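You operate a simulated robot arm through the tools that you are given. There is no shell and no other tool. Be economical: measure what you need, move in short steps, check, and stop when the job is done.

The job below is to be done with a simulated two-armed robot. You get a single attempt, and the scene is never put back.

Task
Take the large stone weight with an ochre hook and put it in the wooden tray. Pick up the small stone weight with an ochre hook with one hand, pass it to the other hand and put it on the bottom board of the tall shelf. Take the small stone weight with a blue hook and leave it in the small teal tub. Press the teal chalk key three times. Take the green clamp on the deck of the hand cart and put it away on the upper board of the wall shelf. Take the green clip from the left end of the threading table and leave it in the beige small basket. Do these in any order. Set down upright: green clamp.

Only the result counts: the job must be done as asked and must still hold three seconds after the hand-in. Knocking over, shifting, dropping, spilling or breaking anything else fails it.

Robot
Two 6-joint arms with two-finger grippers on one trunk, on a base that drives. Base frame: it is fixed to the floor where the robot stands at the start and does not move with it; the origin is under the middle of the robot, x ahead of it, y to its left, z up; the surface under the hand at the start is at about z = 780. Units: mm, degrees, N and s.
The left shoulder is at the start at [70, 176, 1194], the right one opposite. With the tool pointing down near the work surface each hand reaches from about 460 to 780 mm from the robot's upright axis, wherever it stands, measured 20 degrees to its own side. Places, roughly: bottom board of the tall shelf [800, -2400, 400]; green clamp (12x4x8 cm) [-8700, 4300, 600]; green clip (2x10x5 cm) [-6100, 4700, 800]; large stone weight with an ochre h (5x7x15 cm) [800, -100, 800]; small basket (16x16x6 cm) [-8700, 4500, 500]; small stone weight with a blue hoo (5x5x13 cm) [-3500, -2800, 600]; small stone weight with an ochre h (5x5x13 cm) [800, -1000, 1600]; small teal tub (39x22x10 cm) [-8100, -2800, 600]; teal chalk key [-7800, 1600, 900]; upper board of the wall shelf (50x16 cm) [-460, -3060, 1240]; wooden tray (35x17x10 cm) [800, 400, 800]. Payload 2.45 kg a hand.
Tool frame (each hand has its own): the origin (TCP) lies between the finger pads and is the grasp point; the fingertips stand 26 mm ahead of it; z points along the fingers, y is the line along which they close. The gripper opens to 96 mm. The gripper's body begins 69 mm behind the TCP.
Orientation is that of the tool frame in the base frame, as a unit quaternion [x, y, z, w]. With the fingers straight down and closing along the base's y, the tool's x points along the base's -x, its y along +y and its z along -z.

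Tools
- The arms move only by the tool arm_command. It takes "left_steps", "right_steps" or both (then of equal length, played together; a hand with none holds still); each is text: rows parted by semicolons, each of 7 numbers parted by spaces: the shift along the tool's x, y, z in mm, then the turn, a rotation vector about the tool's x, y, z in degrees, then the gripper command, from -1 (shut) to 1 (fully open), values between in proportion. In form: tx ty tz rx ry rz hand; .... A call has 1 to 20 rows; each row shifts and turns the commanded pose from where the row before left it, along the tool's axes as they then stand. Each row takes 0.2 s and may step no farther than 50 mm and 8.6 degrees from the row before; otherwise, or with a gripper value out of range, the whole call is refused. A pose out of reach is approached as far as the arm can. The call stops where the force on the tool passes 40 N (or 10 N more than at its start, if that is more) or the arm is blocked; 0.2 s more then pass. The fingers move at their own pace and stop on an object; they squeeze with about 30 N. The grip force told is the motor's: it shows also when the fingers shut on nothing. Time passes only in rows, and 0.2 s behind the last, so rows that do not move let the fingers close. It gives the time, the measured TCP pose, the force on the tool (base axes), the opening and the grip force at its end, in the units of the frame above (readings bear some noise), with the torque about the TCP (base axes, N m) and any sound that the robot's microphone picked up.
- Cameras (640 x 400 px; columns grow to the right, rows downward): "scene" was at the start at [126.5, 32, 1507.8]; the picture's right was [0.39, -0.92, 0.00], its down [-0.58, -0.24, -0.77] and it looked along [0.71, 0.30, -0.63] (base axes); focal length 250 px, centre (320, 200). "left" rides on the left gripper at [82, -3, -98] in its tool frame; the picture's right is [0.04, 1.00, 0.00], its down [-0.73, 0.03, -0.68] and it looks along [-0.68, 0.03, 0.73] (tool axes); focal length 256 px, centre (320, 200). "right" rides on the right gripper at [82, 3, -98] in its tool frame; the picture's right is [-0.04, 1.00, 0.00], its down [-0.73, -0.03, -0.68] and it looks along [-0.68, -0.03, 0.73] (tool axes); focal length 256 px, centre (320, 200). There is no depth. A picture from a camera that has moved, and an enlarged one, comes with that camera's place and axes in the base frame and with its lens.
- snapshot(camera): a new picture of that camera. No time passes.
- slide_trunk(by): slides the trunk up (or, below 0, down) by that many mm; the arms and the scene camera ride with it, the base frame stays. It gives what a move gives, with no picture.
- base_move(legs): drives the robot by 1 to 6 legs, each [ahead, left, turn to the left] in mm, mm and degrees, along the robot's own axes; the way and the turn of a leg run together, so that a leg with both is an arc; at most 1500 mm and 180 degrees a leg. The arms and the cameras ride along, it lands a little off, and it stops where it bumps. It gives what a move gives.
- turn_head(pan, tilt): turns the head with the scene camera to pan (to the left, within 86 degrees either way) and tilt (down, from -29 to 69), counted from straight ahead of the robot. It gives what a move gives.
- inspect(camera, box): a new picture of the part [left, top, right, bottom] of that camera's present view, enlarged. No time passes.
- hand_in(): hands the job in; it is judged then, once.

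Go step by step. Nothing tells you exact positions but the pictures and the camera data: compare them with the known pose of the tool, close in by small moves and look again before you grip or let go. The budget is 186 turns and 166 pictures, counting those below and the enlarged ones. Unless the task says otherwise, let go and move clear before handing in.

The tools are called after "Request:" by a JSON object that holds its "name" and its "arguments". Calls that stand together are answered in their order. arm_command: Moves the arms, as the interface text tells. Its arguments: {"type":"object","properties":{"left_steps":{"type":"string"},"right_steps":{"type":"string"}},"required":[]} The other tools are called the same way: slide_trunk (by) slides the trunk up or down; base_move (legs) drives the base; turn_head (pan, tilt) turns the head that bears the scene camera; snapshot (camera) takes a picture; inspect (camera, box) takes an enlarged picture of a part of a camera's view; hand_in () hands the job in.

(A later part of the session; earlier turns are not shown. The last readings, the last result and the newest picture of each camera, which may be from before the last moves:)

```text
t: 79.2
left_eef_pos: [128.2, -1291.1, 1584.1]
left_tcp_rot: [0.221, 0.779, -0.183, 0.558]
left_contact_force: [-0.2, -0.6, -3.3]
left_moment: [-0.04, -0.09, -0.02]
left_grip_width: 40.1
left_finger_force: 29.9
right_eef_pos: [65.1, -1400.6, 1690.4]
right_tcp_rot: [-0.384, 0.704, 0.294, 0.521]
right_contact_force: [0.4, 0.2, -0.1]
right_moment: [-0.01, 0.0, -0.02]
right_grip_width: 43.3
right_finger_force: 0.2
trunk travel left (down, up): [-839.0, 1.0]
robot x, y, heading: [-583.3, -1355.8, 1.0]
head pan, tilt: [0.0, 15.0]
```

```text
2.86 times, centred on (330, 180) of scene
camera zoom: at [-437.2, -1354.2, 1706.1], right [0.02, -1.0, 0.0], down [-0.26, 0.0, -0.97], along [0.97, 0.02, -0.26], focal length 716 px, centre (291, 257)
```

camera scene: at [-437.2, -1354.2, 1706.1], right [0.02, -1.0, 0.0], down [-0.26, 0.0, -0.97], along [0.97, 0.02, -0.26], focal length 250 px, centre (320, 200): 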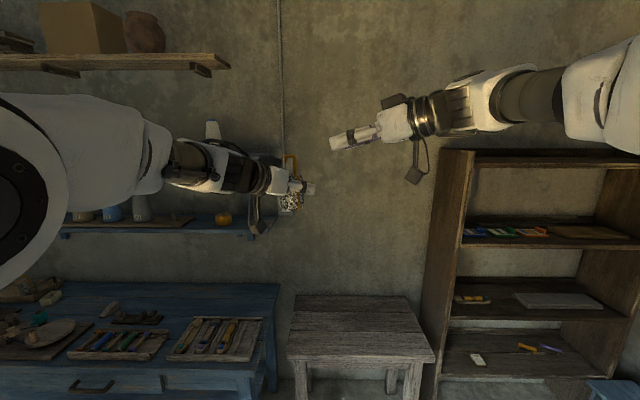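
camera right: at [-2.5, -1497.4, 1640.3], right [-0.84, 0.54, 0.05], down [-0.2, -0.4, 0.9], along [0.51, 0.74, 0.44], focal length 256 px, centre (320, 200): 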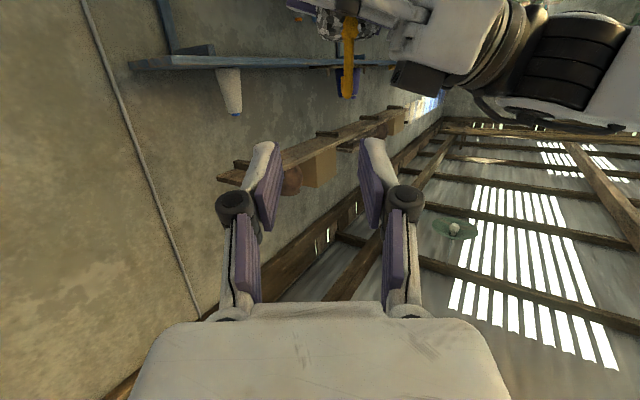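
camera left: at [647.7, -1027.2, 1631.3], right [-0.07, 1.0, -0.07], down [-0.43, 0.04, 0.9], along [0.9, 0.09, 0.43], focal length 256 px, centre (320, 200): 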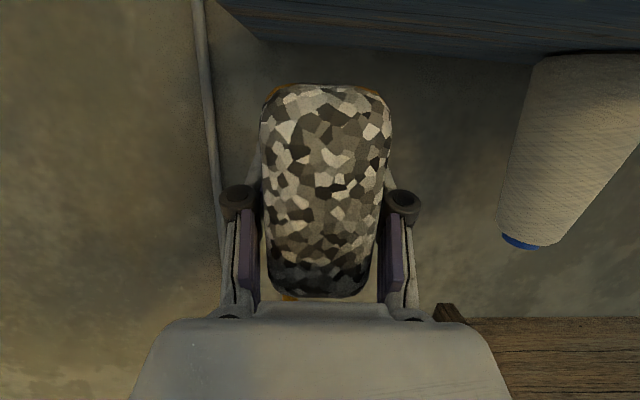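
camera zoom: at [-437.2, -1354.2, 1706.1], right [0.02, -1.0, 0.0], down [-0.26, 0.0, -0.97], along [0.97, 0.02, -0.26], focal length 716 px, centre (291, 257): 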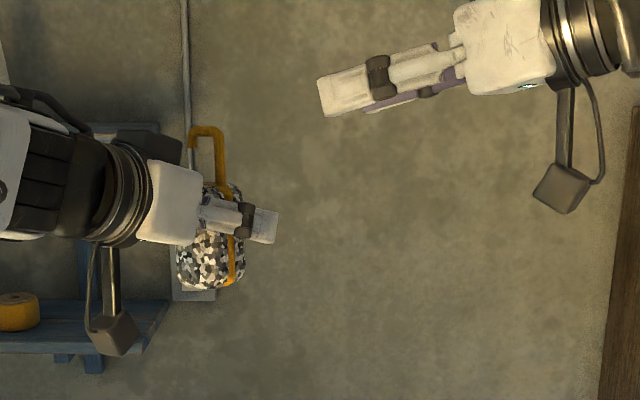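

Hook confirmed at ~20 mm toward the left palm, centre z≈1638. I shift the right hand and come half-way in, with a narrow opening.

Request:
{"name": "arm_command", "arguments": {"right_steps": "7 12 0 0 0 0 -0.3; 8 12.5 10 0 0 0 -0.4; 0 0 25 0 0 0 -0.42; 0 0 25 0 0 0 -0.42; 0 0 0 0 0 0 -0.42"}}

Request:
{"name": "snapshot", "arguments": {"camera": "right"}}

Request:
{"name": "inspect", "arguments": {"camera": "scene", "box": [220, 110, 440, 250]}}

```text
t: 80.4
left_eef_pos: [126.8, -1293.3, 1584.7]
left_tcp_rot: [0.221, 0.778, -0.182, 0.559]
left_contact_force: [-0.5, -0.4, -3.2]
left_moment: [-0.02, -0.03, 0.04]
left_grip_width: 40.3
left_finger_force: 29.9
right_eef_pos: [70.8, -1343.1, 1658.0]
right_tcp_rot: [-0.385, 0.704, 0.294, 0.52]
right_contact_force: [-1.2, -0.4, 0.9]
right_moment: [0.02, 0.01, 0.01]
right_grip_width: 27.6
right_finger_force: 0.1
trunk travel left (down, up): [-839.0, 1.0]
robot x, y, heading: [-577.7, -1357.6, 1.0]
head pan, tilt: [0.0, 15.0]
```

```text
101 pictures are left
camera right: at [3.8, -1440.5, 1607.6], right [-0.84, 0.54, 0.05], down [-0.2, -0.4, 0.9], along [0.51, 0.74, 0.44], focal length 256 px, centre (320, 200)
```

right: 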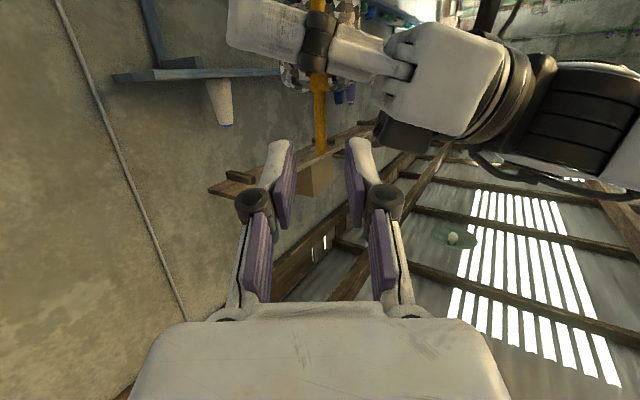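

```text
2.86 times, centred on (330, 180) of scene
camera zoom: at [-438.8, -1354.7, 1706.3], right [0.02, -1.0, 0.0], down [-0.26, 0.0, -0.97], along [0.97, 0.02, -0.26], focal length 716 px, centre (291, 257)
```

zoom: 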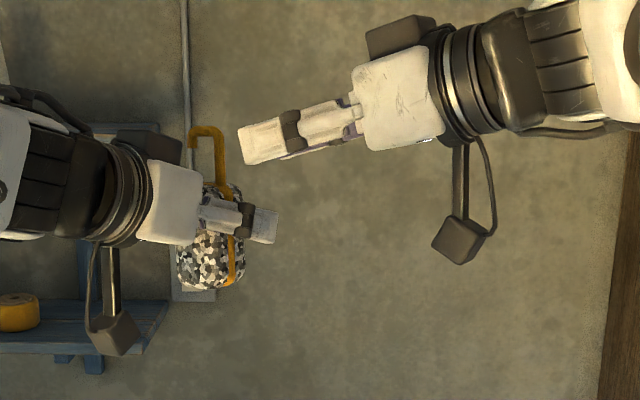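

Well aligned: the hook is centred between the right fingers. Advancing in two steps.

Request:
{"name": "arm_command", "arguments": {"right_steps": "0 0 15 0 0 0 -0.5; 0 0 15 0 0 0 -0.5; 0 0 10 0 0 0 -0.5; 0 0 0 0 0 0 -0.5"}}

Request:
{"name": "snapshot", "arguments": {"camera": "right"}}

Request:
{"name": "inspect", "arguments": {"camera": "scene", "box": [220, 110, 440, 250]}}

```text
t: 81.4
left_eef_pos: [128.9, -1292.4, 1584.3]
left_tcp_rot: [0.221, 0.778, -0.183, 0.559]
left_contact_force: [0.1, -0.2, -2.8]
left_moment: [-0.06, -0.04, -0.01]
left_grip_width: 40.4
left_finger_force: 30.6
right_eef_pos: [92.4, -1311.2, 1646.2]
right_tcp_rot: [-0.384, 0.704, 0.294, 0.52]
right_contact_force: [0.2, -0.1, 0.5]
right_moment: [0.01, -0.02, -0.02]
right_grip_width: 23.9
right_finger_force: 0.0
trunk travel left (down, up): [-839.0, 1.0]
robot x, y, heading: [-578.5, -1355.4, 0.9]
head pan, tilt: [0.0, 15.0]
```

```text
99 pictures are left
camera right: at [25.8, -1408.9, 1596.1], right [-0.84, 0.54, 0.05], down [-0.2, -0.4, 0.9], along [0.51, 0.74, 0.44], focal length 256 px, centre (320, 200)
```

right: 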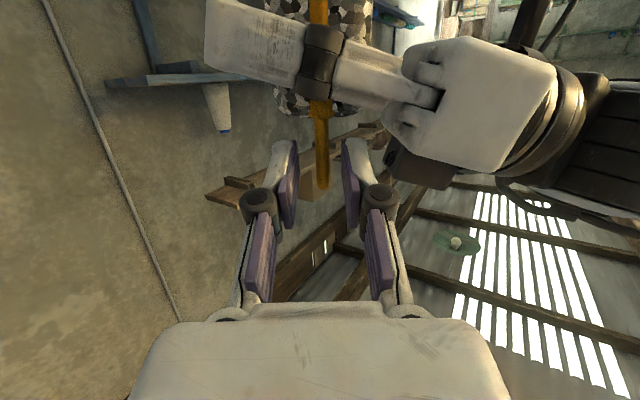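

```text
2.86 times, centred on (330, 180) of scene
camera zoom: at [-437.4, -1354.4, 1706.1], right [0.02, -1.0, 0.0], down [-0.26, 0.0, -0.97], along [0.97, 0.02, -0.26], focal length 716 px, centre (291, 257)
```

zoom: 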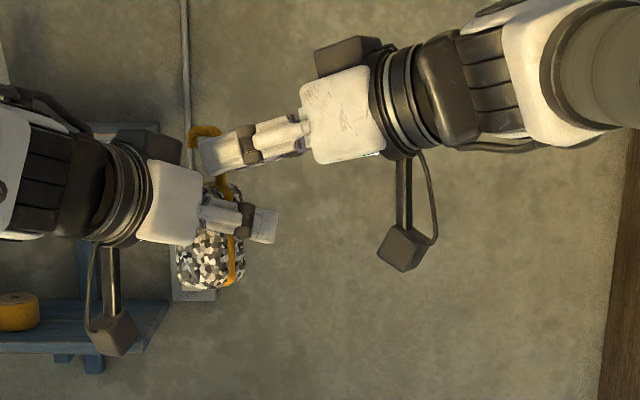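

Advance 13 mm more and close the right hand on the hook.

Request:
{"name": "arm_command", "arguments": {"right_steps": "2 0 13 0 0 0 -0.5; 0 0 0 0 0 0 -0.7; 0 0 0 0 0 0 -1; 0 0 0 0 0 0 -1; 0 0 0 0 0 0 -1"}}

Request:
{"name": "snapshot", "arguments": {"camera": "right"}}

```text
t: 82.6
left_eef_pos: [128.5, -1293.1, 1584.0]
left_tcp_rot: [0.221, 0.778, -0.183, 0.559]
left_contact_force: [20.5, -7.6, -1.8]
left_moment: [0.28, 0.4, 0.09]
left_grip_width: 40.4
left_finger_force: 30.0
right_eef_pos: [98.8, -1300.3, 1641.1]
right_tcp_rot: [-0.385, 0.704, 0.295, 0.519]
right_contact_force: [-20.8, 8.1, -0.4]
right_moment: [0.12, 0.77, 0.35]
right_grip_width: 6.8
right_finger_force: 30.2
trunk travel left (down, up): [-839.0, 1.0]
robot x, y, heading: [-579.3, -1357.1, 1.1]
head pan, tilt: [0.0, 15.0]
```

```text
97 pictures are left
camera right: at [32.2, -1397.8, 1590.9], right [-0.84, 0.54, 0.05], down [-0.2, -0.4, 0.9], along [0.51, 0.74, 0.44], focal length 256 px, centre (320, 200)
```

right: 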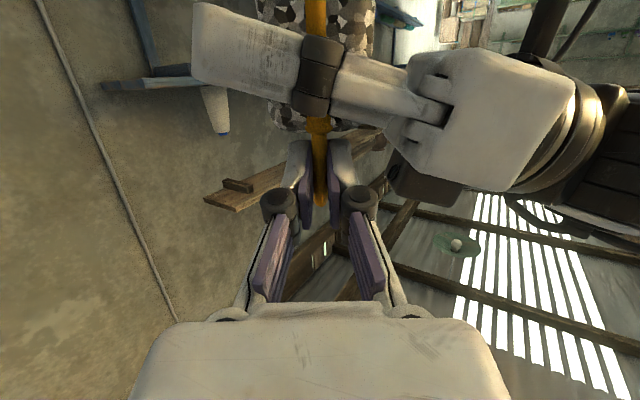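

The hook is clamped. There's ~22 N of side strain between the hands, which I relieve with a small shift.

Request:
{"name": "arm_command", "arguments": {"right_steps": "0 1.5 0 0 0 0 -1; 0 1 0 0 0 0 -1; 0 0 0 0 0 0 -1"}}

```text
t: 83.4
left_eef_pos: [128.0, -1292.6, 1584.3]
left_tcp_rot: [0.22, 0.779, -0.182, 0.558]
left_contact_force: [-20.8, -1.0, -5.6]
left_moment: [-0.29, -0.67, 0.07]
left_grip_width: 40.5
left_finger_force: 29.8
right_eef_pos: [96.2, -1300.7, 1641.7]
right_tcp_rot: [-0.384, 0.704, 0.294, 0.52]
right_contact_force: [22.1, 1.0, 1.6]
right_moment: [0.37, -0.64, -0.2]
right_grip_width: 6.7
right_finger_force: 29.7
trunk travel left (down, up): [-839.0, 1.0]
robot x, y, heading: [-581.4, -1353.0, 0.8]
head pan, tilt: [0.0, 15.0]
```

Request:
{"name": "arm_command", "arguments": {"right_steps": "0 -1.2 0 0 0 0 -1; 0 0 0 0 0 0 -1"}}

```text
t: 84.0
left_eef_pos: [127.8, -1291.6, 1584.6]
left_tcp_rot: [0.22, 0.779, -0.182, 0.559]
left_contact_force: [-21.5, -4.2, -3.5]
left_moment: [-0.12, -0.65, 0.13]
left_grip_width: 40.3
left_finger_force: 29.4
right_eef_pos: [95.2, -1300.5, 1640.6]
right_tcp_rot: [-0.385, 0.704, 0.295, 0.519]
right_contact_force: [21.8, 4.0, -0.3]
right_moment: [0.32, -0.65, -0.2]
right_grip_width: 6.9
right_finger_force: 29.5
trunk travel left (down, up): [-839.0, 1.0]
robot x, y, heading: [-582.1, -1355.6, 0.7]
head pan, tilt: [0.0, 15.0]
```

Request:
{"name": "arm_command", "arguments": {"right_steps": "0 -1 0 0 0 0 -1; 0 0 0 0 0 0 -1"}}

```text
t: 84.6
left_eef_pos: [128.6, -1292.2, 1584.7]
left_tcp_rot: [0.221, 0.779, -0.182, 0.558]
left_contact_force: [-13.6, -8.3, -0.2]
left_moment: [0.17, -0.23, 0.23]
left_grip_width: 40.3
left_finger_force: 29.7
right_eef_pos: [95.6, -1301.0, 1640.4]
right_tcp_rot: [-0.384, 0.705, 0.293, 0.52]
right_contact_force: [13.0, 7.9, 0.4]
right_moment: [0.21, -0.53, -0.02]
right_grip_width: 7.0
right_finger_force: 29.7
trunk travel left (down, up): [-839.0, 1.0]
robot x, y, heading: [-584.2, -1355.8, 0.8]
head pan, tilt: [0.0, 15.0]
```

Strain is acceptable. Opening the left hand and withdrawing it backwards.

Request:
{"name": "arm_command", "arguments": {"left_steps": "0 0 0 0 0 0 0.1; 0 0 0 0 0 0 0.45; 0 0 0 0 0 0 0.45; 0 0 -20 0 0 0 0.45; 0 0 -30 0 0 0 0.45; 0 0 -40 0 0 0 0.45; 0 0 0 0 0 0 0.45"}}

Request:
{"name": "snapshot", "arguments": {"camera": "right"}}

Request:
{"name": "snapshot", "arguments": {"camera": "scene"}}

```text
t: 86.2
left_eef_pos: [60.1, -1243.3, 1611.8]
left_tcp_rot: [0.221, 0.778, -0.182, 0.559]
left_contact_force: [0.6, 0.4, 0.7]
left_moment: [-0.02, -0.01, -0.01]
left_grip_width: 69.7
left_finger_force: 0.2
right_eef_pos: [97.3, -1301.6, 1640.3]
right_tcp_rot: [-0.384, 0.704, 0.294, 0.52]
right_contact_force: [0.7, -0.3, -0.2]
right_moment: [-0.07, 0.01, 0.06]
right_grip_width: 7.0
right_finger_force: 29.7
trunk travel left (down, up): [-839.0, 1.0]
robot x, y, heading: [-580.2, -1354.2, 1.1]
head pan, tilt: [0.0, 15.0]
```

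```text
96 pictures are left
camera right: at [31.1, -1398.1, 1590.5], right [-0.84, 0.54, 0.05], down [-0.2, -0.4, 0.9], along [0.51, 0.74, 0.44], focal length 256 px, centre (320, 200)
```

right: 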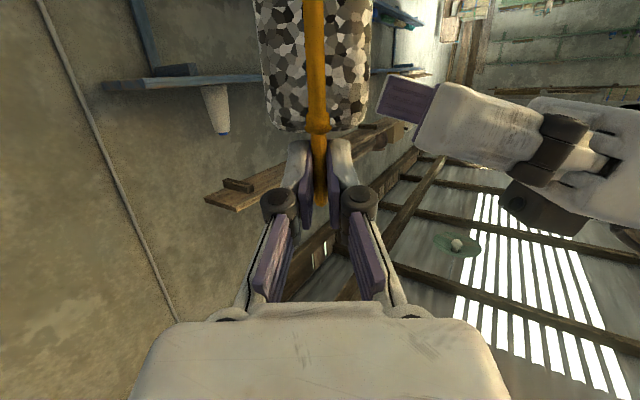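

```text
95 pictures are left
camera scene: at [-436.5, -1354.6, 1706.0], right [0.02, -1.0, 0.0], down [-0.26, 0.0, -0.97], along [0.97, 0.02, -0.26], focal length 250 px, centre (320, 200)
```

scene: 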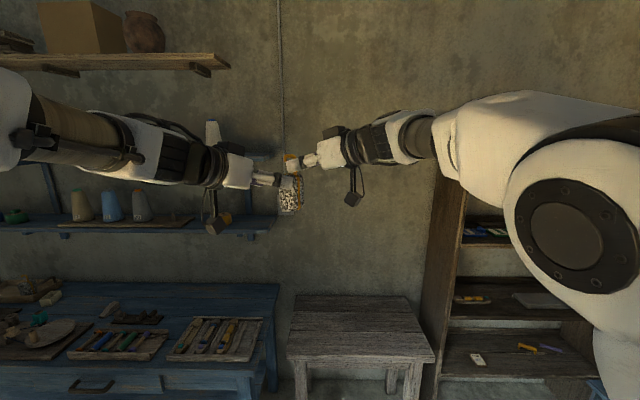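

The right hand has it. I withdraw the left hand further and re-read forces.

Request:
{"name": "arm_command", "arguments": {"left_steps": "0 0 -30 0 0 0 0.45; 0 20 -30 0 0 0 0.45; 0 30 0 0 0 0 0.45; 0 30 0 0 0 0 0.45; 0 0 0 0 0 0 0.45"}}

Request:
{"name": "inspect", "arguments": {"camera": "right", "box": [200, 0, 440, 240]}}

```text
t: 87.4
left_eef_pos: [91.2, -1143.6, 1625.3]
left_tcp_rot: [0.22, 0.779, -0.181, 0.559]
left_contact_force: [0.5, 0.4, -0.5]
left_moment: [-0.01, 0.04, 0.01]
left_grip_width: 69.7
left_finger_force: 0.0
left hand out of reach, approached as far as the arm can: row 1, 2
right_eef_pos: [95.3, -1299.3, 1641.9]
right_tcp_rot: [-0.384, 0.704, 0.294, 0.521]
right_contact_force: [0.2, -0.6, 0.0]
right_moment: [-0.09, 0.03, 0.0]
right_grip_width: 6.8
right_finger_force: 29.7
trunk travel left (down, up): [-839.0, 1.0]
robot x, y, heading: [-582.2, -1353.7, 1.1]
head pan, tilt: [0.0, 15.0]
```

```text
1.67 times, centred on (320, 120) of right
camera zoom: at [28.9, -1397.4, 1591.5], right [-0.84, 0.54, 0.05], down [-0.2, -0.4, 0.9], along [0.51, 0.74, 0.44], focal length 427 px, centre (320, 333)
```

zoom: 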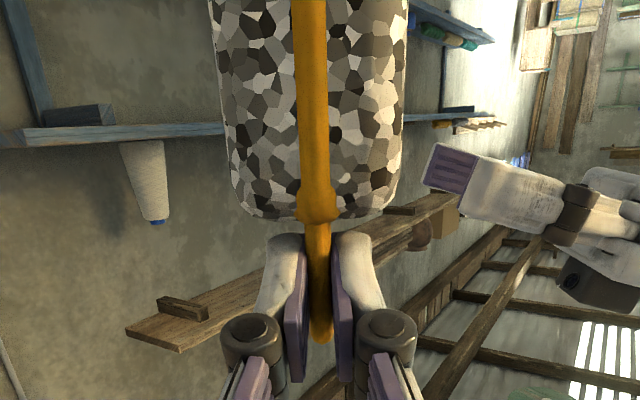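

The weight hangs securely from the right hand. I tuck the left arm and swing the right hand to point straight ahead, moving it in front of its shoulder.

Request:
{"name": "arm_command", "arguments": {"left_steps": "0 0 0 -7.8 -0.3 -2.5 0.45; 0 0 0 -7.8 -0.3 -2.5 0.45; 0 0 0 -7.8 -0.3 -2.5 0.45; 0 0 0 -7.8 -0.3 -2.5 0.45; 35.3 5 -11.6 0 8 0 0.45; 36.6 5 -6.6 0 8 0 0.45; 37.2 5 -1.4 0 8 0 0.45; 37 5 3.8 0 8 0 0.45; 36.2 5 8.9 0 8 0 0.45; 34.6 5 13.7 0 8 0 0.45; 32.3 5 18.5 0 8 0 0.45; 29.4 5 22.7 0 8 0 0.45; 26 5 26.6 0 8 0 0.45", "right_steps": "0 0 0 0 0 0 -1; 0 0 0 0 0 0 -1; 0 0 0 0 0 0 -1; 0 0 0 0 0 0 -1; 0 0 0 0 0 0 -1; 6.8 -14.9 -22.7 7.66 -0.1 2.3 -1; 6.1 -18.1 -20.5 7.66 -0.1 2.3 -1; 5.3 -20.9 -17.9 7.66 -0.1 2.3 -1; 4.4 -23.3 -14.9 7.66 -0.1 2.3 -1; 3.5 -25.2 -11.7 7.66 -0.1 2.3 -1; 2.4 -26.7 -8.2 7.66 -0.1 2.3 -1; 1.4 -27.6 -4.6 7.66 -0.1 2.3 -1; 0 0 0 0 0 0 -1"}}

Request:
{"name": "snapshot", "arguments": {"camera": "scene"}}

```text
t: 90.2
left_eef_pos: [-95.2, -1166.2, 1317.7]
left_tcp_rot: [0.002, 1.0, -0.017, -0.001]
left_contact_force: [0.1, 0.0, -0.3]
left_moment: [0.0, 0.01, 0.01]
left_grip_width: 69.5
left_finger_force: 0.1
left hand out of reach, approached as far as the arm can: row 5, 6, 7, 8, 9, 10, 11, 12, 13
right_eef_pos: [101.6, -1496.7, 1636.7]
right_tcp_rot: [-0.011, 0.802, 0.017, 0.597]
right_contact_force: [-0.3, 0.7, 1.0]
right_moment: [0.02, 0.06, 0.05]
right_grip_width: 7.0
right_finger_force: 29.9
right hand out of reach, approached as far as the arm can: row 12
trunk travel left (down, up): [-839.0, 1.0]
robot x, y, heading: [-580.1, -1356.4, 0.7]
head pan, tilt: [0.0, 15.0]
```

```text
93 pictures are left
camera scene: at [-436.3, -1354.5, 1706.1], right [0.02, -1.0, 0.0], down [-0.26, 0.0, -0.97], along [0.97, 0.02, -0.26], focal length 250 px, centre (320, 200)
```

scene: 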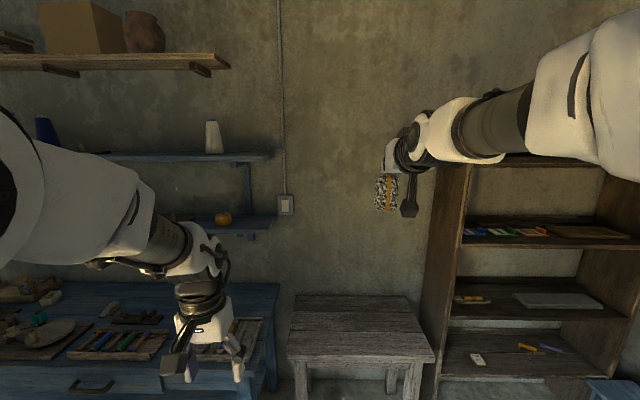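

Now drive right to stand in front of the tall shelf and look.

Request:
{"name": "base_move", "arguments": {"legs": [[0, -780, 0]]}}

Request:
{"name": "turn_head", "arguments": {"pan": -10, "tilt": 35}}

Request:
{"name": "snapshot", "arguments": {"camera": "scene"}}

```text
t: 92.2
left_eef_pos: [-90.3, -1389.8, 1320.6]
left_tcp_rot: [-0.012, 1.0, -0.02, 0.006]
left_contact_force: [-0.6, 0.4, 0.4]
left_moment: [-0.07, -0.15, -0.01]
left_grip_width: 69.5
left_finger_force: 0.1
right_eef_pos: [114.0, -1711.8, 1644.3]
right_tcp_rot: [-0.025, 0.8, 0.024, 0.599]
right_contact_force: [-2.6, 1.7, 0.3]
right_moment: [-0.02, 0.1, -0.04]
right_grip_width: 6.8
right_finger_force: 29.8
trunk travel left (down, up): [-839.0, 1.0]
robot x, y, heading: [-555.6, -1598.7, 2.8]
head pan, tilt: [0.0, 15.0]
stopped in leg 1: the robot was blocked; the commanded pose is now the measured one
```

```text
t: 93.1
left_eef_pos: [-80.1, -1400.1, 1319.4]
left_tcp_rot: [-0.012, 1.0, -0.016, 0.0]
left_contact_force: [-0.2, 0.1, -0.3]
left_moment: [0.1, -0.01, 0.0]
left_grip_width: 69.7
left_finger_force: 0.0
right_eef_pos: [126.9, -1726.1, 1637.6]
right_tcp_rot: [-0.022, 0.802, 0.028, 0.596]
right_contact_force: [-0.9, -0.4, 0.0]
right_moment: [0.01, 0.08, 0.06]
right_grip_width: 6.8
right_finger_force: 29.4
trunk travel left (down, up): [-839.0, 1.0]
robot x, y, heading: [-551.9, -1601.9, 2.8]
head pan, tilt: [-10.0, 35.0]
```

```text
92 pictures are left
camera scene: at [-421.8, -1616.1, 1674.6], right [-0.13, -0.99, 0.0], down [-0.57, 0.07, -0.82], along [0.81, -0.1, -0.57], focal length 250 px, centre (320, 200)
```

scene: 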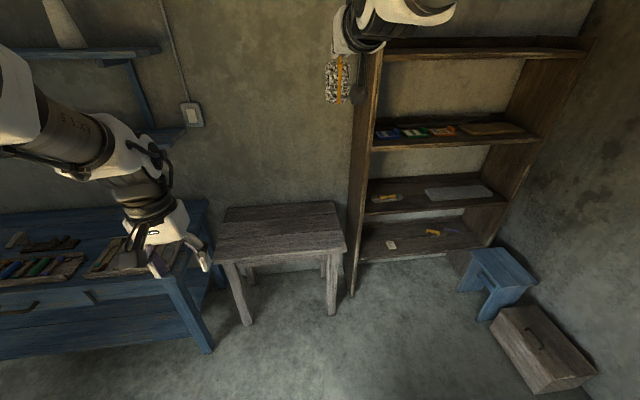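

The shelf's bottom board (z≈400, front x≈660, y −2055…−2850) has a free area near [760, −2440]. The base was blocked on its right, so I look there.

Request:
{"name": "turn_head", "arguments": {"pan": -86, "tilt": 45}}

Request:
{"name": "snapshot", "arguments": {"camera": "scene"}}

```text
t: 94.5
left_eef_pos: [-76.1, -1395.9, 1316.9]
left_tcp_rot: [-0.012, 1.0, -0.018, 0.0]
left_contact_force: [0.1, -0.1, 0.7]
left_moment: [0.03, 0.0, -0.02]
left_grip_width: 69.7
left_finger_force: 0.0
right_eef_pos: [132.0, -1720.7, 1635.9]
right_tcp_rot: [-0.022, 0.803, 0.026, 0.594]
right_contact_force: [-1.0, -0.5, 0.4]
right_moment: [0.0, 0.07, 0.03]
right_grip_width: 6.6
right_finger_force: 30.3
trunk travel left (down, up): [-839.0, 1.0]
robot x, y, heading: [-556.2, -1600.0, 2.9]
head pan, tilt: [-85.9, 45.0]
```

```text
91 pictures are left
camera scene: at [-494.7, -1680.2, 1659.3], right [-0.99, -0.12, 0.0], down [-0.09, 0.7, -0.71], along [0.08, -0.7, -0.71], focal length 250 px, centre (320, 200)
```

scene: 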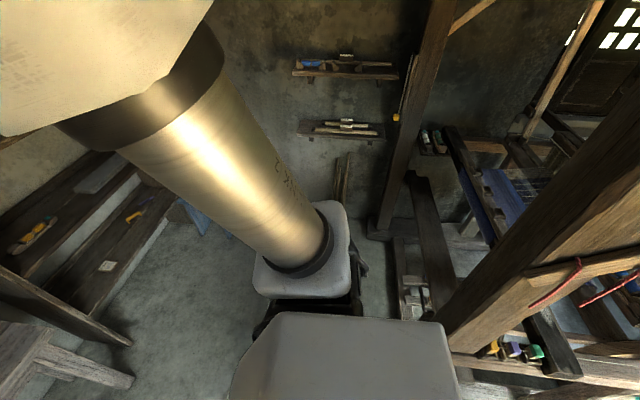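

The base touched the loom frame's corner. I go forward first, clear of it, then right toward the tall shelf.

Request:
{"name": "base_move", "arguments": {"legs": [[350, 0, -2.9], [0, -660, 0]]}}

Request:
{"name": "turn_head", "arguments": {"pan": -10, "tilt": 45}}

Request:
{"name": "snapshot", "arguments": {"camera": "scene"}}

```text
t: 100.1
left_eef_pos: [284.2, -2072.4, 1318.6]
left_tcp_rot: [0.016, 1.0, -0.019, 0.0]
left_contact_force: [0.5, 0.4, -0.2]
left_moment: [-0.01, -0.02, 0.0]
left_grip_width: 69.4
left_finger_force: 0.0
right_eef_pos: [472.9, -2408.0, 1637.1]
right_tcp_rot: [0.0, 0.804, 0.009, 0.594]
right_contact_force: [1.0, 0.9, -0.5]
right_moment: [0.02, 0.08, -0.06]
right_grip_width: 6.8
right_finger_force: 29.7
trunk travel left (down, up): [-839.0, 1.0]
robot x, y, heading: [-203.0, -2250.3, -0.5]
head pan, tilt: [-85.9, 45.0]
```

```text
t: 101.6
left_eef_pos: [283.5, -2074.2, 1317.3]
left_tcp_rot: [0.017, 1.0, -0.017, -0.001]
left_contact_force: [-0.5, 0.6, 0.7]
left_moment: [0.02, -0.01, -0.03]
left_grip_width: 69.7
left_finger_force: 0.0
right_eef_pos: [473.4, -2410.0, 1635.8]
right_tcp_rot: [0.002, 0.803, 0.008, 0.595]
right_contact_force: [-0.2, 0.3, -0.7]
right_moment: [0.01, 0.06, -0.03]
right_grip_width: 6.8
right_finger_force: 29.9
trunk travel left (down, up): [-839.0, 1.0]
robot x, y, heading: [-201.8, -2250.0, -0.6]
head pan, tilt: [-10.0, 45.0]
```

```text
90 pictures are left
camera scene: at [-75.5, -2267.9, 1659.3], right [-0.18, -0.98, 0.0], down [-0.7, 0.13, -0.71], along [0.69, -0.13, -0.71], focal length 250 px, centre (320, 200)
```

scene: 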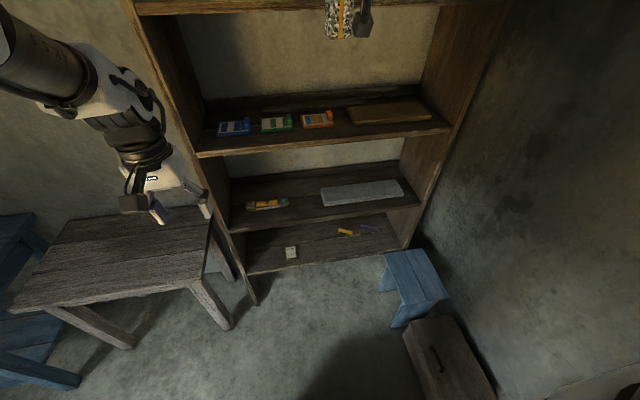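

Free spot on the bottom board at about [740, -2420]. I back off 200 mm, lower the trunk fully, then extend the right arm low and forward.

Request:
{"name": "base_move", "arguments": {"legs": [[-200, 0, 0.6]]}}

Request:
{"name": "slide_trunk", "arguments": {"by": -790}}

Request:
{"name": "arm_command", "arguments": {"right_steps": "24 0 32 0 0 0 -1; 24 0 32 0 0 0 -1; 24 0 32 0 0 0 -1; 24 0 32 0 0 0 -1; 0 0 0 0 0 0 -1"}}

Request:
{"name": "snapshot", "arguments": {"camera": "scene"}}

```text
t: 103.2
left_eef_pos: [86.6, -2069.1, 1315.0]
left_tcp_rot: [0.012, 1.0, -0.016, -0.002]
left_contact_force: [1.0, 0.1, -0.2]
left_moment: [0.01, 0.05, -0.02]
left_grip_width: 69.7
left_finger_force: 0.2
right_eef_pos: [280.3, -2403.2, 1633.0]
right_tcp_rot: [-0.004, 0.805, 0.012, 0.593]
right_contact_force: [0.3, -0.4, 0.1]
right_moment: [0.03, 0.05, -0.01]
right_grip_width: 6.8
right_finger_force: 29.8
trunk travel left (down, up): [-839.0, 1.0]
robot x, y, heading: [-403.5, -2250.8, -0.1]
head pan, tilt: [-10.0, 45.0]
```

```text
refused: -790 is not a number from -400 to 400
```

```text
t: 104.4
left_eef_pos: [85.0, -2069.5, 1315.3]
left_tcp_rot: [0.012, 1.0, -0.017, -0.001]
left_contact_force: [0.8, -0.2, 0.1]
left_moment: [0.0, 0.02, -0.02]
left_grip_width: 69.5
left_finger_force: 0.3
right_eef_pos: [357.8, -2403.3, 1520.4]
right_tcp_rot: [-0.003, 0.804, 0.012, 0.594]
right_contact_force: [1.0, 0.4, 0.3]
right_moment: [-0.02, 0.06, 0.04]
right_grip_width: 7.0
right_finger_force: 30.3
right hand out of reach, approached as far as the arm can: row 3
trunk travel left (down, up): [-839.0, 1.0]
robot x, y, heading: [-401.3, -2248.4, -0.1]
head pan, tilt: [-10.0, 45.0]
```

```text
89 pictures are left
camera scene: at [-271.4, -2265.5, 1659.0], right [-0.17, -0.98, 0.0], down [-0.7, 0.12, -0.71], along [0.69, -0.12, -0.71], focal length 250 px, centre (320, 200)
```

scene: 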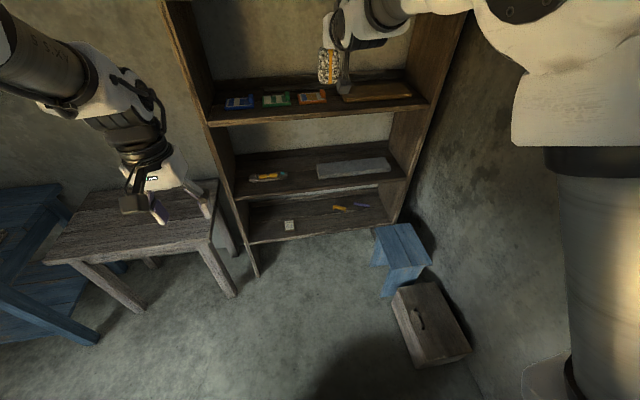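

Continue lowering the arm and slide the trunk in two parts.

Request:
{"name": "arm_command", "arguments": {"right_steps": "21 0 32 0 0 0 -1; 21 0 32 0 0 0 -1; 21 0 32 0 0 0 -1; 24 0 7 0 0 0 -1; 24 0 7 0 0 0 -1; 24 0 7 0 0 0 -1; 0 0 0 0 0 0 -1"}}

Request:
{"name": "slide_trunk", "arguments": {"by": -400}}

Request:
{"name": "slide_trunk", "arguments": {"by": -380}}

Request:
{"name": "snapshot", "arguments": {"camera": "scene"}}

Request:
{"name": "snapshot", "arguments": {"camera": "right"}}

```text
t: 106.0
left_eef_pos: [80.6, -2069.1, 1317.4]
left_tcp_rot: [0.013, 1.0, -0.017, 0.0]
left_contact_force: [-0.3, -0.4, -0.3]
left_moment: [0.01, 0.01, 0.01]
left_grip_width: 69.6
left_finger_force: 0.0
right_eef_pos: [429.3, -2399.6, 1361.2]
right_tcp_rot: [-0.002, 0.804, 0.011, 0.595]
right_contact_force: [0.1, -0.2, -0.1]
right_moment: [0.0, 0.09, 0.03]
right_grip_width: 6.9
right_finger_force: 30.4
trunk travel left (down, up): [-839.0, 1.0]
robot x, y, heading: [-401.8, -2247.3, -0.1]
head pan, tilt: [-10.0, 45.0]
```

```text
t: 109.8
left_eef_pos: [81.3, -2069.4, 917.2]
left_tcp_rot: [0.012, 1.0, -0.018, -0.001]
left_contact_force: [0.2, 1.0, -0.3]
left_moment: [0.0, -0.03, -0.01]
left_grip_width: 69.9
left_finger_force: 0.1
right_eef_pos: [428.6, -2400.0, 962.1]
right_tcp_rot: [-0.004, 0.804, 0.012, 0.595]
right_contact_force: [0.0, -0.2, 0.8]
right_moment: [0.01, 0.06, -0.02]
right_grip_width: 6.7
right_finger_force: 29.6
trunk travel left (down, up): [-439.0, 401.0]
robot x, y, heading: [-399.7, -2247.2, -0.3]
head pan, tilt: [-10.0, 45.0]
```

```text
t: 113.5
left_eef_pos: [82.8, -2068.0, 538.1]
left_tcp_rot: [0.012, 1.0, -0.018, 0.0]
left_contact_force: [-0.4, 0.6, -0.8]
left_moment: [0.01, -0.01, 0.01]
left_grip_width: 69.3
left_finger_force: 0.2
right_eef_pos: [427.0, -2400.2, 580.8]
right_tcp_rot: [-0.003, 0.804, 0.011, 0.595]
right_contact_force: [0.6, -0.1, 0.0]
right_moment: [0.01, 0.09, 0.03]
right_grip_width: 6.9
right_finger_force: 30.1
trunk travel left (down, up): [-59.0, 781.0]
robot x, y, heading: [-400.5, -2247.7, -0.3]
head pan, tilt: [-10.0, 45.0]
```

```text
88 pictures are left
camera scene: at [-275.4, -2265.3, 879.4], right [-0.17, -0.98, 0.0], down [-0.7, 0.12, -0.71], along [0.7, -0.12, -0.71], focal length 250 px, centre (320, 200)
```

scene: 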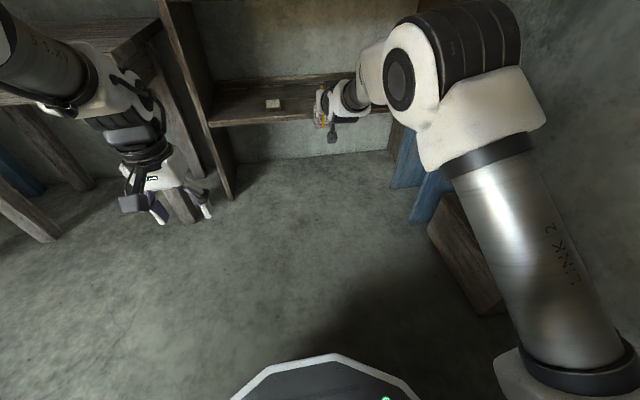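

```text
87 pictures are left
camera right: at [309.9, -2397.5, 531.7], right [-0.01, 1.0, 0.05], down [-0.43, -0.05, 0.9], along [0.9, -0.02, 0.43], focal length 256 px, centre (320, 200)
```

right: 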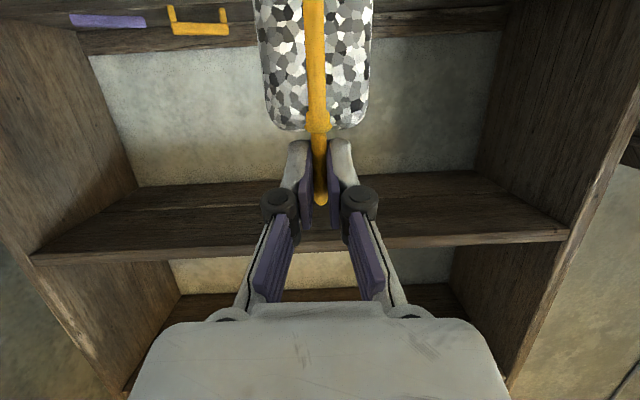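

Clear path: only the hand enters the shelf bay. Driving 310 mm forward.

Request:
{"name": "base_move", "arguments": {"legs": [[310, -15, 0]]}}

Request:
{"name": "snapshot", "arguments": {"camera": "scene"}}

Request:
{"name": "snapshot", "arguments": {"camera": "right"}}

```text
t: 115.6
left_eef_pos: [395.9, -2084.0, 538.0]
left_tcp_rot: [0.012, 1.0, -0.019, -0.001]
left_contact_force: [-0.3, -1.0, -0.3]
left_moment: [-0.04, -0.01, 0.0]
left_grip_width: 69.9
left_finger_force: 0.1
right_eef_pos: [741.4, -2413.8, 581.6]
right_tcp_rot: [-0.004, 0.804, 0.012, 0.595]
right_contact_force: [0.0, -0.3, 0.0]
right_moment: [0.02, 0.07, -0.01]
right_grip_width: 7.0
right_finger_force: 30.1
trunk travel left (down, up): [-59.0, 781.0]
robot x, y, heading: [-92.6, -2261.8, 0.1]
head pan, tilt: [-10.0, 45.0]
```

```text
86 pictures are left
camera scene: at [38.0, -2280.0, 879.3], right [-0.17, -0.98, 0.0], down [-0.7, 0.12, -0.71], along [0.7, -0.12, -0.71], focal length 250 px, centre (320, 200)
```

scene: 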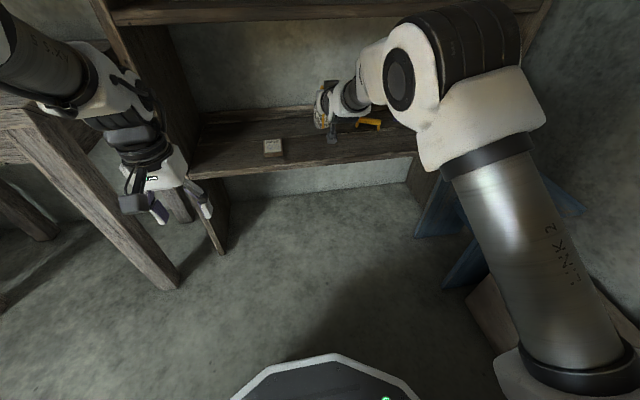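

```text
85 pictures are left
camera right: at [623.4, -2411.5, 531.4], right [-0.01, 1.0, 0.05], down [-0.43, -0.05, 0.9], along [0.9, -0.02, 0.43], focal length 256 px, centre (320, 200)
```

right: 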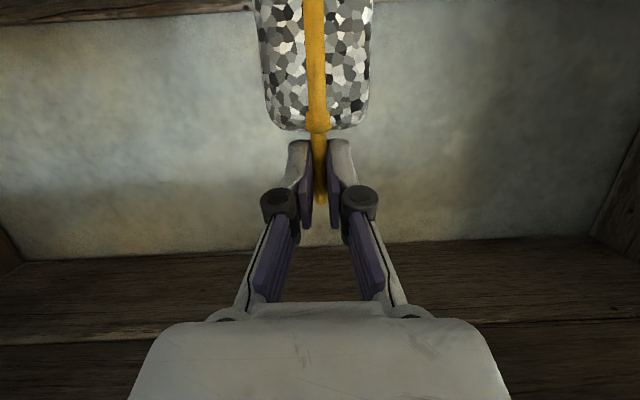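

Over the board. Lowering with the trunk first.

Request:
{"name": "slide_trunk", "arguments": {"by": -55}}

Request:
{"name": "inspect", "arguments": {"camera": "scene", "box": [180, 60, 460, 220]}}

```text
t: 116.5
left_eef_pos: [394.9, -2083.0, 482.2]
left_tcp_rot: [0.011, 1.0, -0.017, 0.0]
left_contact_force: [0.0, 0.4, -0.1]
left_moment: [0.0, -0.01, -0.03]
left_grip_width: 69.2
left_finger_force: 0.1
right_eef_pos: [741.9, -2413.7, 526.6]
right_tcp_rot: [-0.003, 0.804, 0.012, 0.595]
right_contact_force: [0.1, 0.5, 0.7]
right_moment: [-0.03, 0.07, 0.02]
right_grip_width: 6.7
right_finger_force: 30.1
trunk travel left (down, up): [-4.0, 836.0]
robot x, y, heading: [-93.4, -2262.1, -0.1]
head pan, tilt: [-10.0, 45.0]
```

```text
2.29 times, centred on (320, 140) of scene
camera zoom: at [37.8, -2280.0, 824.3], right [-0.17, -0.98, 0.0], down [-0.7, 0.12, -0.71], along [0.7, -0.12, -0.71], focal length 572 px, centre (320, 337)
```

zoom: 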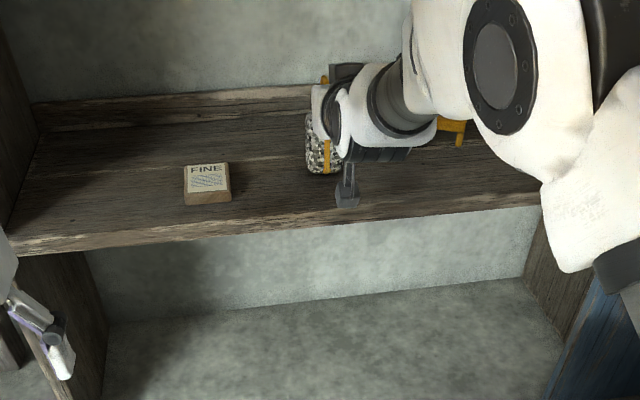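

Now gentle arm lowering until contact.

Request:
{"name": "arm_command", "arguments": {"right_steps": "3.8 0 1.2 0 0 0 -1; 3.8 0 1.2 0 0 0 -1; 3.8 0 1.2 0 0 0 -1; 0 0 0 0 0 0 -1"}}

```text
t: 117.5
left_eef_pos: [393.0, -2083.2, 485.6]
left_tcp_rot: [0.011, 1.0, -0.019, 0.003]
left_contact_force: [-0.3, -0.2, -0.4]
left_moment: [-0.01, 0.02, 0.0]
left_grip_width: 69.7
left_finger_force: 0.1
right_eef_pos: [740.1, -2412.1, 520.7]
right_tcp_rot: [-0.005, 0.801, 0.012, 0.599]
right_contact_force: [-6.7, 5.9, 26.2]
right_moment: [-0.14, -0.51, 0.07]
right_grip_width: 7.5
right_finger_force: 30.1
trunk travel left (down, up): [-4.0, 836.0]
robot x, y, heading: [-94.1, -2262.6, -0.0]
head pan, tilt: [-10.0, 45.0]
```

Contact at z≈520 (26 N). Ease up a little and check.

Request:
{"name": "arm_command", "arguments": {"right_steps": "-4 0 -1.2 0 0 0 -1; -2 0 -0.6 0 0 0 -1; 0 0 0 0 0 0 -1"}}

Request:
{"name": "snapshot", "arguments": {"camera": "right"}}

Request:
{"name": "inspect", "arguments": {"camera": "scene", "box": [280, 80, 400, 160]}}

```text
t: 118.3
left_eef_pos: [395.0, -2083.0, 483.8]
left_tcp_rot: [0.012, 1.0, -0.019, 0.001]
left_contact_force: [0.4, 0.6, -0.5]
left_moment: [0.01, 0.03, -0.02]
left_grip_width: 69.3
left_finger_force: 0.1
right_eef_pos: [739.3, -2414.0, 520.5]
right_tcp_rot: [-0.003, 0.804, 0.011, 0.594]
right_contact_force: [-5.4, 3.3, 9.7]
right_moment: [0.06, -0.02, 0.06]
right_grip_width: 6.7
right_finger_force: 30.2
trunk travel left (down, up): [-4.0, 836.0]
robot x, y, heading: [-93.7, -2262.3, 0.0]
head pan, tilt: [-10.0, 45.0]
```

```text
83 pictures are left
camera right: at [622.5, -2411.6, 471.1], right [-0.01, 1.0, 0.05], down [-0.43, -0.05, 0.9], along [0.9, -0.02, 0.43], focal length 256 px, centre (320, 200)
```

right: 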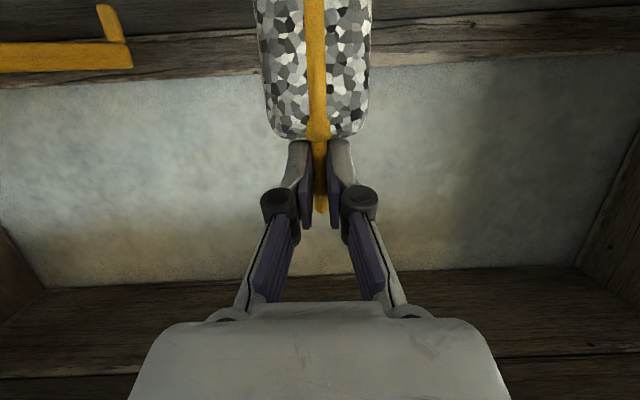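

```text
5.00 times, centred on (340, 120) of scene
camera zoom: at [36.2, -2279.6, 824.5], right [-0.17, -0.98, 0.0], down [-0.7, 0.12, -0.71], along [0.7, -0.12, -0.71], focal length 1252 px, centre (220, 600)
```

zoom: 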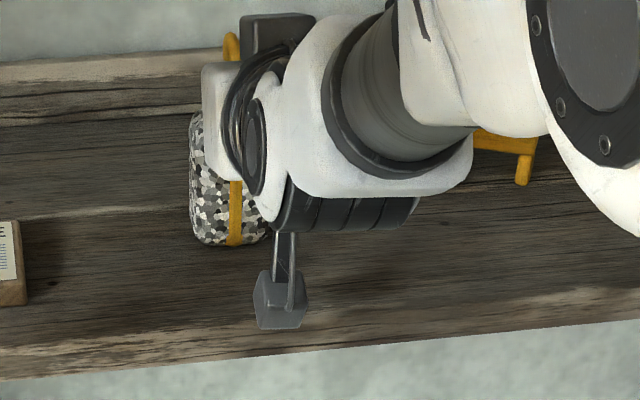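

It's standing on the board. Ease off slightly, open, and withdraw.

Request:
{"name": "arm_command", "arguments": {"right_steps": "-1 0 -0.3 0 0 0 -1; 0 0 0 0 0 0 -0.8; 0 0 0 0 0 0 -0.4; 0 0 0 0 0 0 0; 0 0 0 0 0 0 0"}}

Request:
{"name": "snapshot", "arguments": {"camera": "right"}}

```text
t: 119.5
left_eef_pos: [394.9, -2082.1, 483.0]
left_tcp_rot: [0.011, 1.0, -0.017, 0.0]
left_contact_force: [0.1, -0.4, -0.1]
left_moment: [0.02, 0.01, 0.0]
left_grip_width: 69.8
left_finger_force: 0.0
right_eef_pos: [742.6, -2414.0, 522.1]
right_tcp_rot: [-0.003, 0.803, 0.011, 0.595]
right_contact_force: [0.0, 0.2, 0.0]
right_moment: [0.02, 0.0, 0.0]
right_grip_width: 47.9
right_finger_force: 0.0
trunk travel left (down, up): [-4.0, 836.0]
robot x, y, heading: [-89.8, -2266.6, -0.3]
head pan, tilt: [-10.0, 45.0]
```

```text
81 pictures are left
camera right: at [623.7, -2411.5, 471.7], right [-0.01, 1.0, 0.05], down [-0.43, -0.05, 0.9], along [0.9, -0.02, 0.43], focal length 256 px, centre (320, 200)
```

right: 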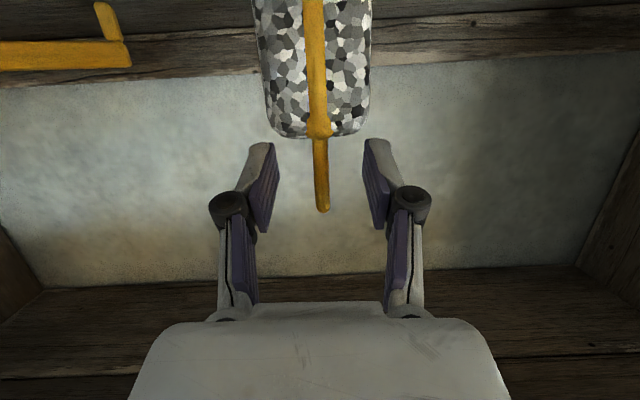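

Standing free. Backing straight out.

Request:
{"name": "base_move", "arguments": {"legs": [[-330, 0, 0]]}}

Request:
{"name": "snapshot", "arguments": {"camera": "scene"}}

```text
t: 121.7
left_eef_pos: [63.5, -2084.4, 482.9]
left_tcp_rot: [0.013, 1.0, -0.017, 0.0]
left_contact_force: [0.1, 0.1, 0.5]
left_moment: [0.04, -0.01, 0.02]
left_grip_width: 69.3
left_finger_force: 0.0
right_eef_pos: [409.2, -2416.4, 520.9]
right_tcp_rot: [-0.002, 0.804, 0.011, 0.595]
right_contact_force: [0.2, 0.4, -0.8]
right_moment: [0.01, -0.02, 0.01]
right_grip_width: 48.0
right_finger_force: 0.0
trunk travel left (down, up): [-4.0, 836.0]
robot x, y, heading: [-423.4, -2265.2, -0.1]
head pan, tilt: [-10.0, 45.0]
```

```text
80 pictures are left
camera scene: at [-294.5, -2280.0, 824.4], right [-0.18, -0.98, 0.0], down [-0.7, 0.12, -0.71], along [0.7, -0.12, -0.71], focal length 250 px, centre (320, 200)
```

scene: 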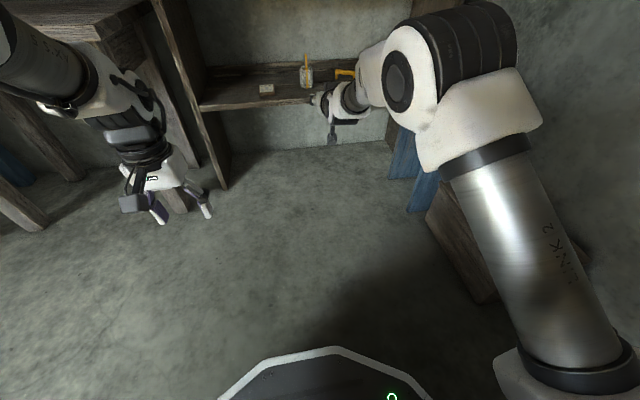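

Second weight is placed. I raise the trunk, tuck the right arm and look around for the route west.

Request:
{"name": "slide_trunk", "arguments": {"by": 400}}

Request:
{"name": "arm_command", "arguments": {"right_steps": "12.4 0 -33.8 0 8.1 0 0; 17 0 -31.8 0 8.1 0 0; 21.3 0 -29.1 0 8.1 0 0; 25.1 0 -25.9 0 8.1 0 0; 28.5 0 -22.1 0 8.1 0 0; 31.3 0 -17.9 0 8.1 0 0; 33.4 0 -13.4 0 8.1 0 0; 35 0 -8.6 0 8.1 0 0; 35.9 0 -3.6 0 8.1 0 0; 0 0 0 0 0 0 0.5"}}

Request:
{"name": "slide_trunk", "arguments": {"by": 300}}

Request:
{"name": "turn_head", "arguments": {"pan": 86, "tilt": 10}}

Request:
{"name": "snapshot", "arguments": {"camera": "scene"}}

Request:
{"name": "turn_head", "arguments": {"pan": -86, "tilt": 20}}

Request:
{"name": "snapshot", "arguments": {"camera": "scene"}}

```text
t: 125.6
left_eef_pos: [63.5, -2084.3, 881.4]
left_tcp_rot: [0.012, 1.0, -0.018, 0.0]
left_contact_force: [1.1, -0.2, -0.1]
left_moment: [0.0, -0.02, -0.01]
left_grip_width: 69.6
left_finger_force: 0.0
right_eef_pos: [409.7, -2414.9, 921.3]
right_tcp_rot: [-0.003, 0.804, 0.011, 0.595]
right_contact_force: [-0.2, -0.3, -0.9]
right_moment: [-0.02, -0.02, 0.01]
right_grip_width: 48.0
right_finger_force: 0.1
trunk travel left (down, up): [-404.0, 436.0]
robot x, y, heading: [-420.9, -2267.6, -0.2]
head pan, tilt: [-10.0, 45.0]
```

```text
t: 127.8
left_eef_pos: [64.1, -2085.0, 881.6]
left_tcp_rot: [0.014, 1.0, -0.019, 0.0]
left_contact_force: [-0.3, -0.2, -0.1]
left_moment: [-0.01, 0.02, -0.02]
left_grip_width: 69.8
left_finger_force: 0.0
right_eef_pos: [141.2, -2415.4, 869.7]
right_tcp_rot: [-0.027, 0.994, 0.025, 0.106]
right_contact_force: [0.4, -0.6, -0.1]
right_moment: [0.02, -0.03, -0.04]
right_grip_width: 72.2
right_finger_force: 0.0
right hand out of reach, approached as far as the arm can: row 3, 4
trunk travel left (down, up): [-404.0, 436.0]
robot x, y, heading: [-427.0, -2257.0, -0.1]
head pan, tilt: [-10.0, 45.0]
```

```text
t: 130.8
left_eef_pos: [62.8, -2084.8, 1182.6]
left_tcp_rot: [0.013, 1.0, -0.017, 0.0]
left_contact_force: [-0.2, 0.4, -0.2]
left_moment: [-0.01, 0.03, 0.02]
left_grip_width: 69.6
left_finger_force: 0.2
right_eef_pos: [141.3, -2415.8, 1171.2]
right_tcp_rot: [-0.027, 0.994, 0.025, 0.106]
right_contact_force: [0.1, 0.6, -0.1]
right_moment: [-0.02, 0.03, 0.0]
right_grip_width: 71.9
right_finger_force: 0.1
trunk travel left (down, up): [-704.0, 136.0]
robot x, y, heading: [-425.6, -2260.4, -0.0]
head pan, tilt: [-10.0, 45.0]
```

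```text
t: 132.5
left_eef_pos: [62.7, -2084.4, 1183.1]
left_tcp_rot: [0.014, 1.0, -0.017, 0.0]
left_contact_force: [0.7, 0.2, -0.5]
left_moment: [0.01, 0.03, 0.01]
left_grip_width: 69.5
left_finger_force: 0.1
right_eef_pos: [141.2, -2416.9, 1169.5]
right_tcp_rot: [-0.026, 0.994, 0.025, 0.106]
right_contact_force: [0.1, -0.1, 0.6]
right_moment: [0.0, -0.04, 0.01]
right_grip_width: 72.0
right_finger_force: 0.0
trunk travel left (down, up): [-704.0, 136.0]
robot x, y, heading: [-422.1, -2261.0, -0.2]
head pan, tilt: [85.9, 10.0]
```

```text
79 pictures are left
camera scene: at [-367.5, -2172.9, 1579.3], right [1.0, -0.07, 0.0], down [-0.01, -0.17, -0.98], along [0.07, 0.98, -0.17], focal length 250 px, centre (320, 200)
```

scene: 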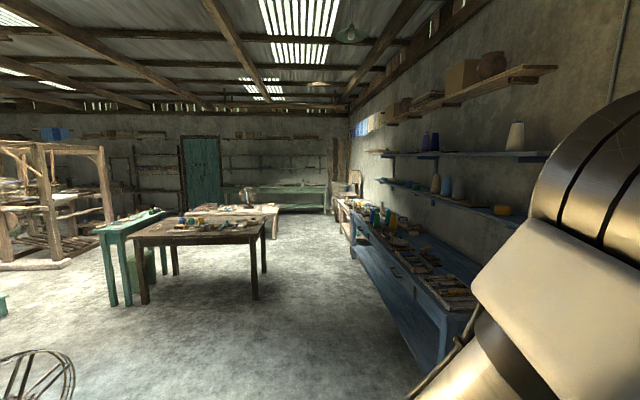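

```text
t: 135.1
left_eef_pos: [64.3, -2084.5, 1183.5]
left_tcp_rot: [0.013, 1.0, -0.017, -0.001]
left_contact_force: [0.5, -0.1, 0.5]
left_moment: [0.0, 0.01, 0.0]
left_grip_width: 69.5
left_finger_force: 0.1
right_eef_pos: [140.5, -2416.0, 1170.4]
right_tcp_rot: [-0.026, 0.994, 0.025, 0.106]
right_contact_force: [0.2, 0.1, -0.7]
right_moment: [0.0, 0.03, 0.01]
right_grip_width: 71.9
right_finger_force: 0.0
trunk travel left (down, up): [-704.0, 136.0]
robot x, y, heading: [-424.6, -2262.6, -0.2]
head pan, tilt: [-85.9, 20.0]
```

```text
78 pictures are left
camera scene: at [-368.0, -2358.5, 1563.1], right [-1.0, -0.07, 0.0], down [-0.02, 0.34, -0.94], along [0.06, -0.94, -0.34], focal length 250 px, centre (320, 200)
```

scene: 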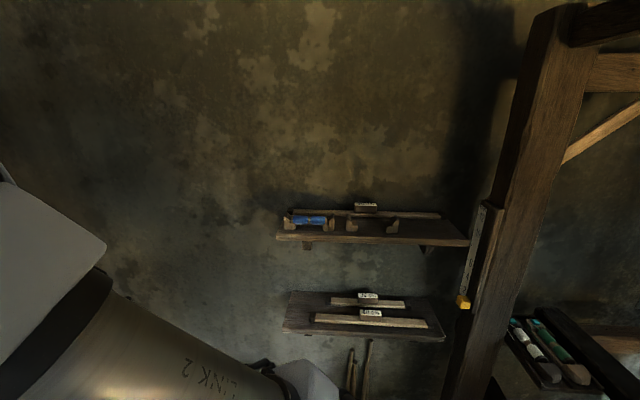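

The wall shelf on the -y wall is seen, with free space on its upper board. I drive to the open floor, turn around, and look west.

Request:
{"name": "base_move", "arguments": {"legs": [[0, 1300, 0], [-100, 200, 0], [0, 0, 180]]}}

Request:
{"name": "turn_head", "arguments": {"pan": 15, "tilt": 15}}

Request:
{"name": "snapshot", "arguments": {"camera": "scene"}}

```text
t: 150.3
left_eef_pos: [-995.4, -944.5, 1182.0]
left_tcp_rot: [1.0, -0.013, 0.0, -0.018]
left_contact_force: [0.6, 0.1, -1.0]
left_moment: [0.02, -0.05, -0.01]
left_grip_width: 69.5
left_finger_force: 0.0
right_eef_pos: [-1073.6, -613.7, 1170.1]
right_tcp_rot: [0.994, 0.026, -0.107, 0.025]
right_contact_force: [-0.8, -0.1, 0.7]
right_moment: [0.02, -0.01, -0.03]
right_grip_width: 71.8
right_finger_force: 0.1
trunk travel left (down, up): [-704.0, 136.0]
robot x, y, heading: [-513.0, -764.4, 179.8]
head pan, tilt: [-85.9, 20.0]
```

```text
t: 152.1
left_eef_pos: [-996.6, -944.8, 1182.6]
left_tcp_rot: [1.0, -0.014, 0.0, -0.017]
left_contact_force: [-0.1, -1.2, 0.6]
left_moment: [0.01, 0.01, 0.0]
left_grip_width: 69.5
left_finger_force: 0.0
right_eef_pos: [-1073.8, -613.0, 1170.0]
right_tcp_rot: [0.994, 0.025, -0.106, 0.026]
right_contact_force: [-0.6, 0.5, -0.4]
right_moment: [-0.02, 0.02, 0.01]
right_grip_width: 71.9
right_finger_force: 0.2
trunk travel left (down, up): [-704.0, 136.0]
robot x, y, heading: [-507.3, -766.1, 179.9]
head pan, tilt: [15.0, 15.0]
```

```text
77 pictures are left
camera scene: at [-653.7, -790.7, 1571.2], right [-0.25, 0.97, 0.0], down [0.25, 0.07, -0.97], along [-0.93, -0.25, -0.26], focal length 250 px, centre (320, 200)
```

scene: 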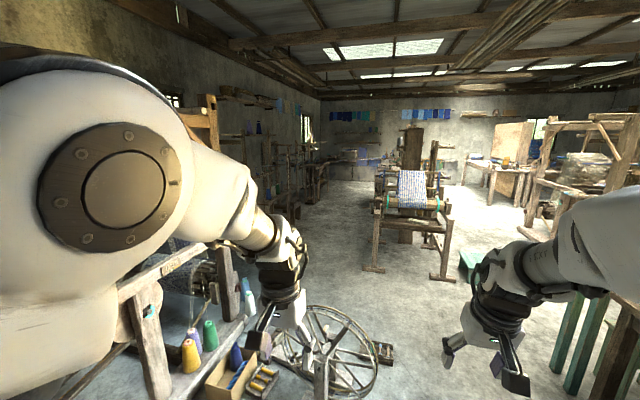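

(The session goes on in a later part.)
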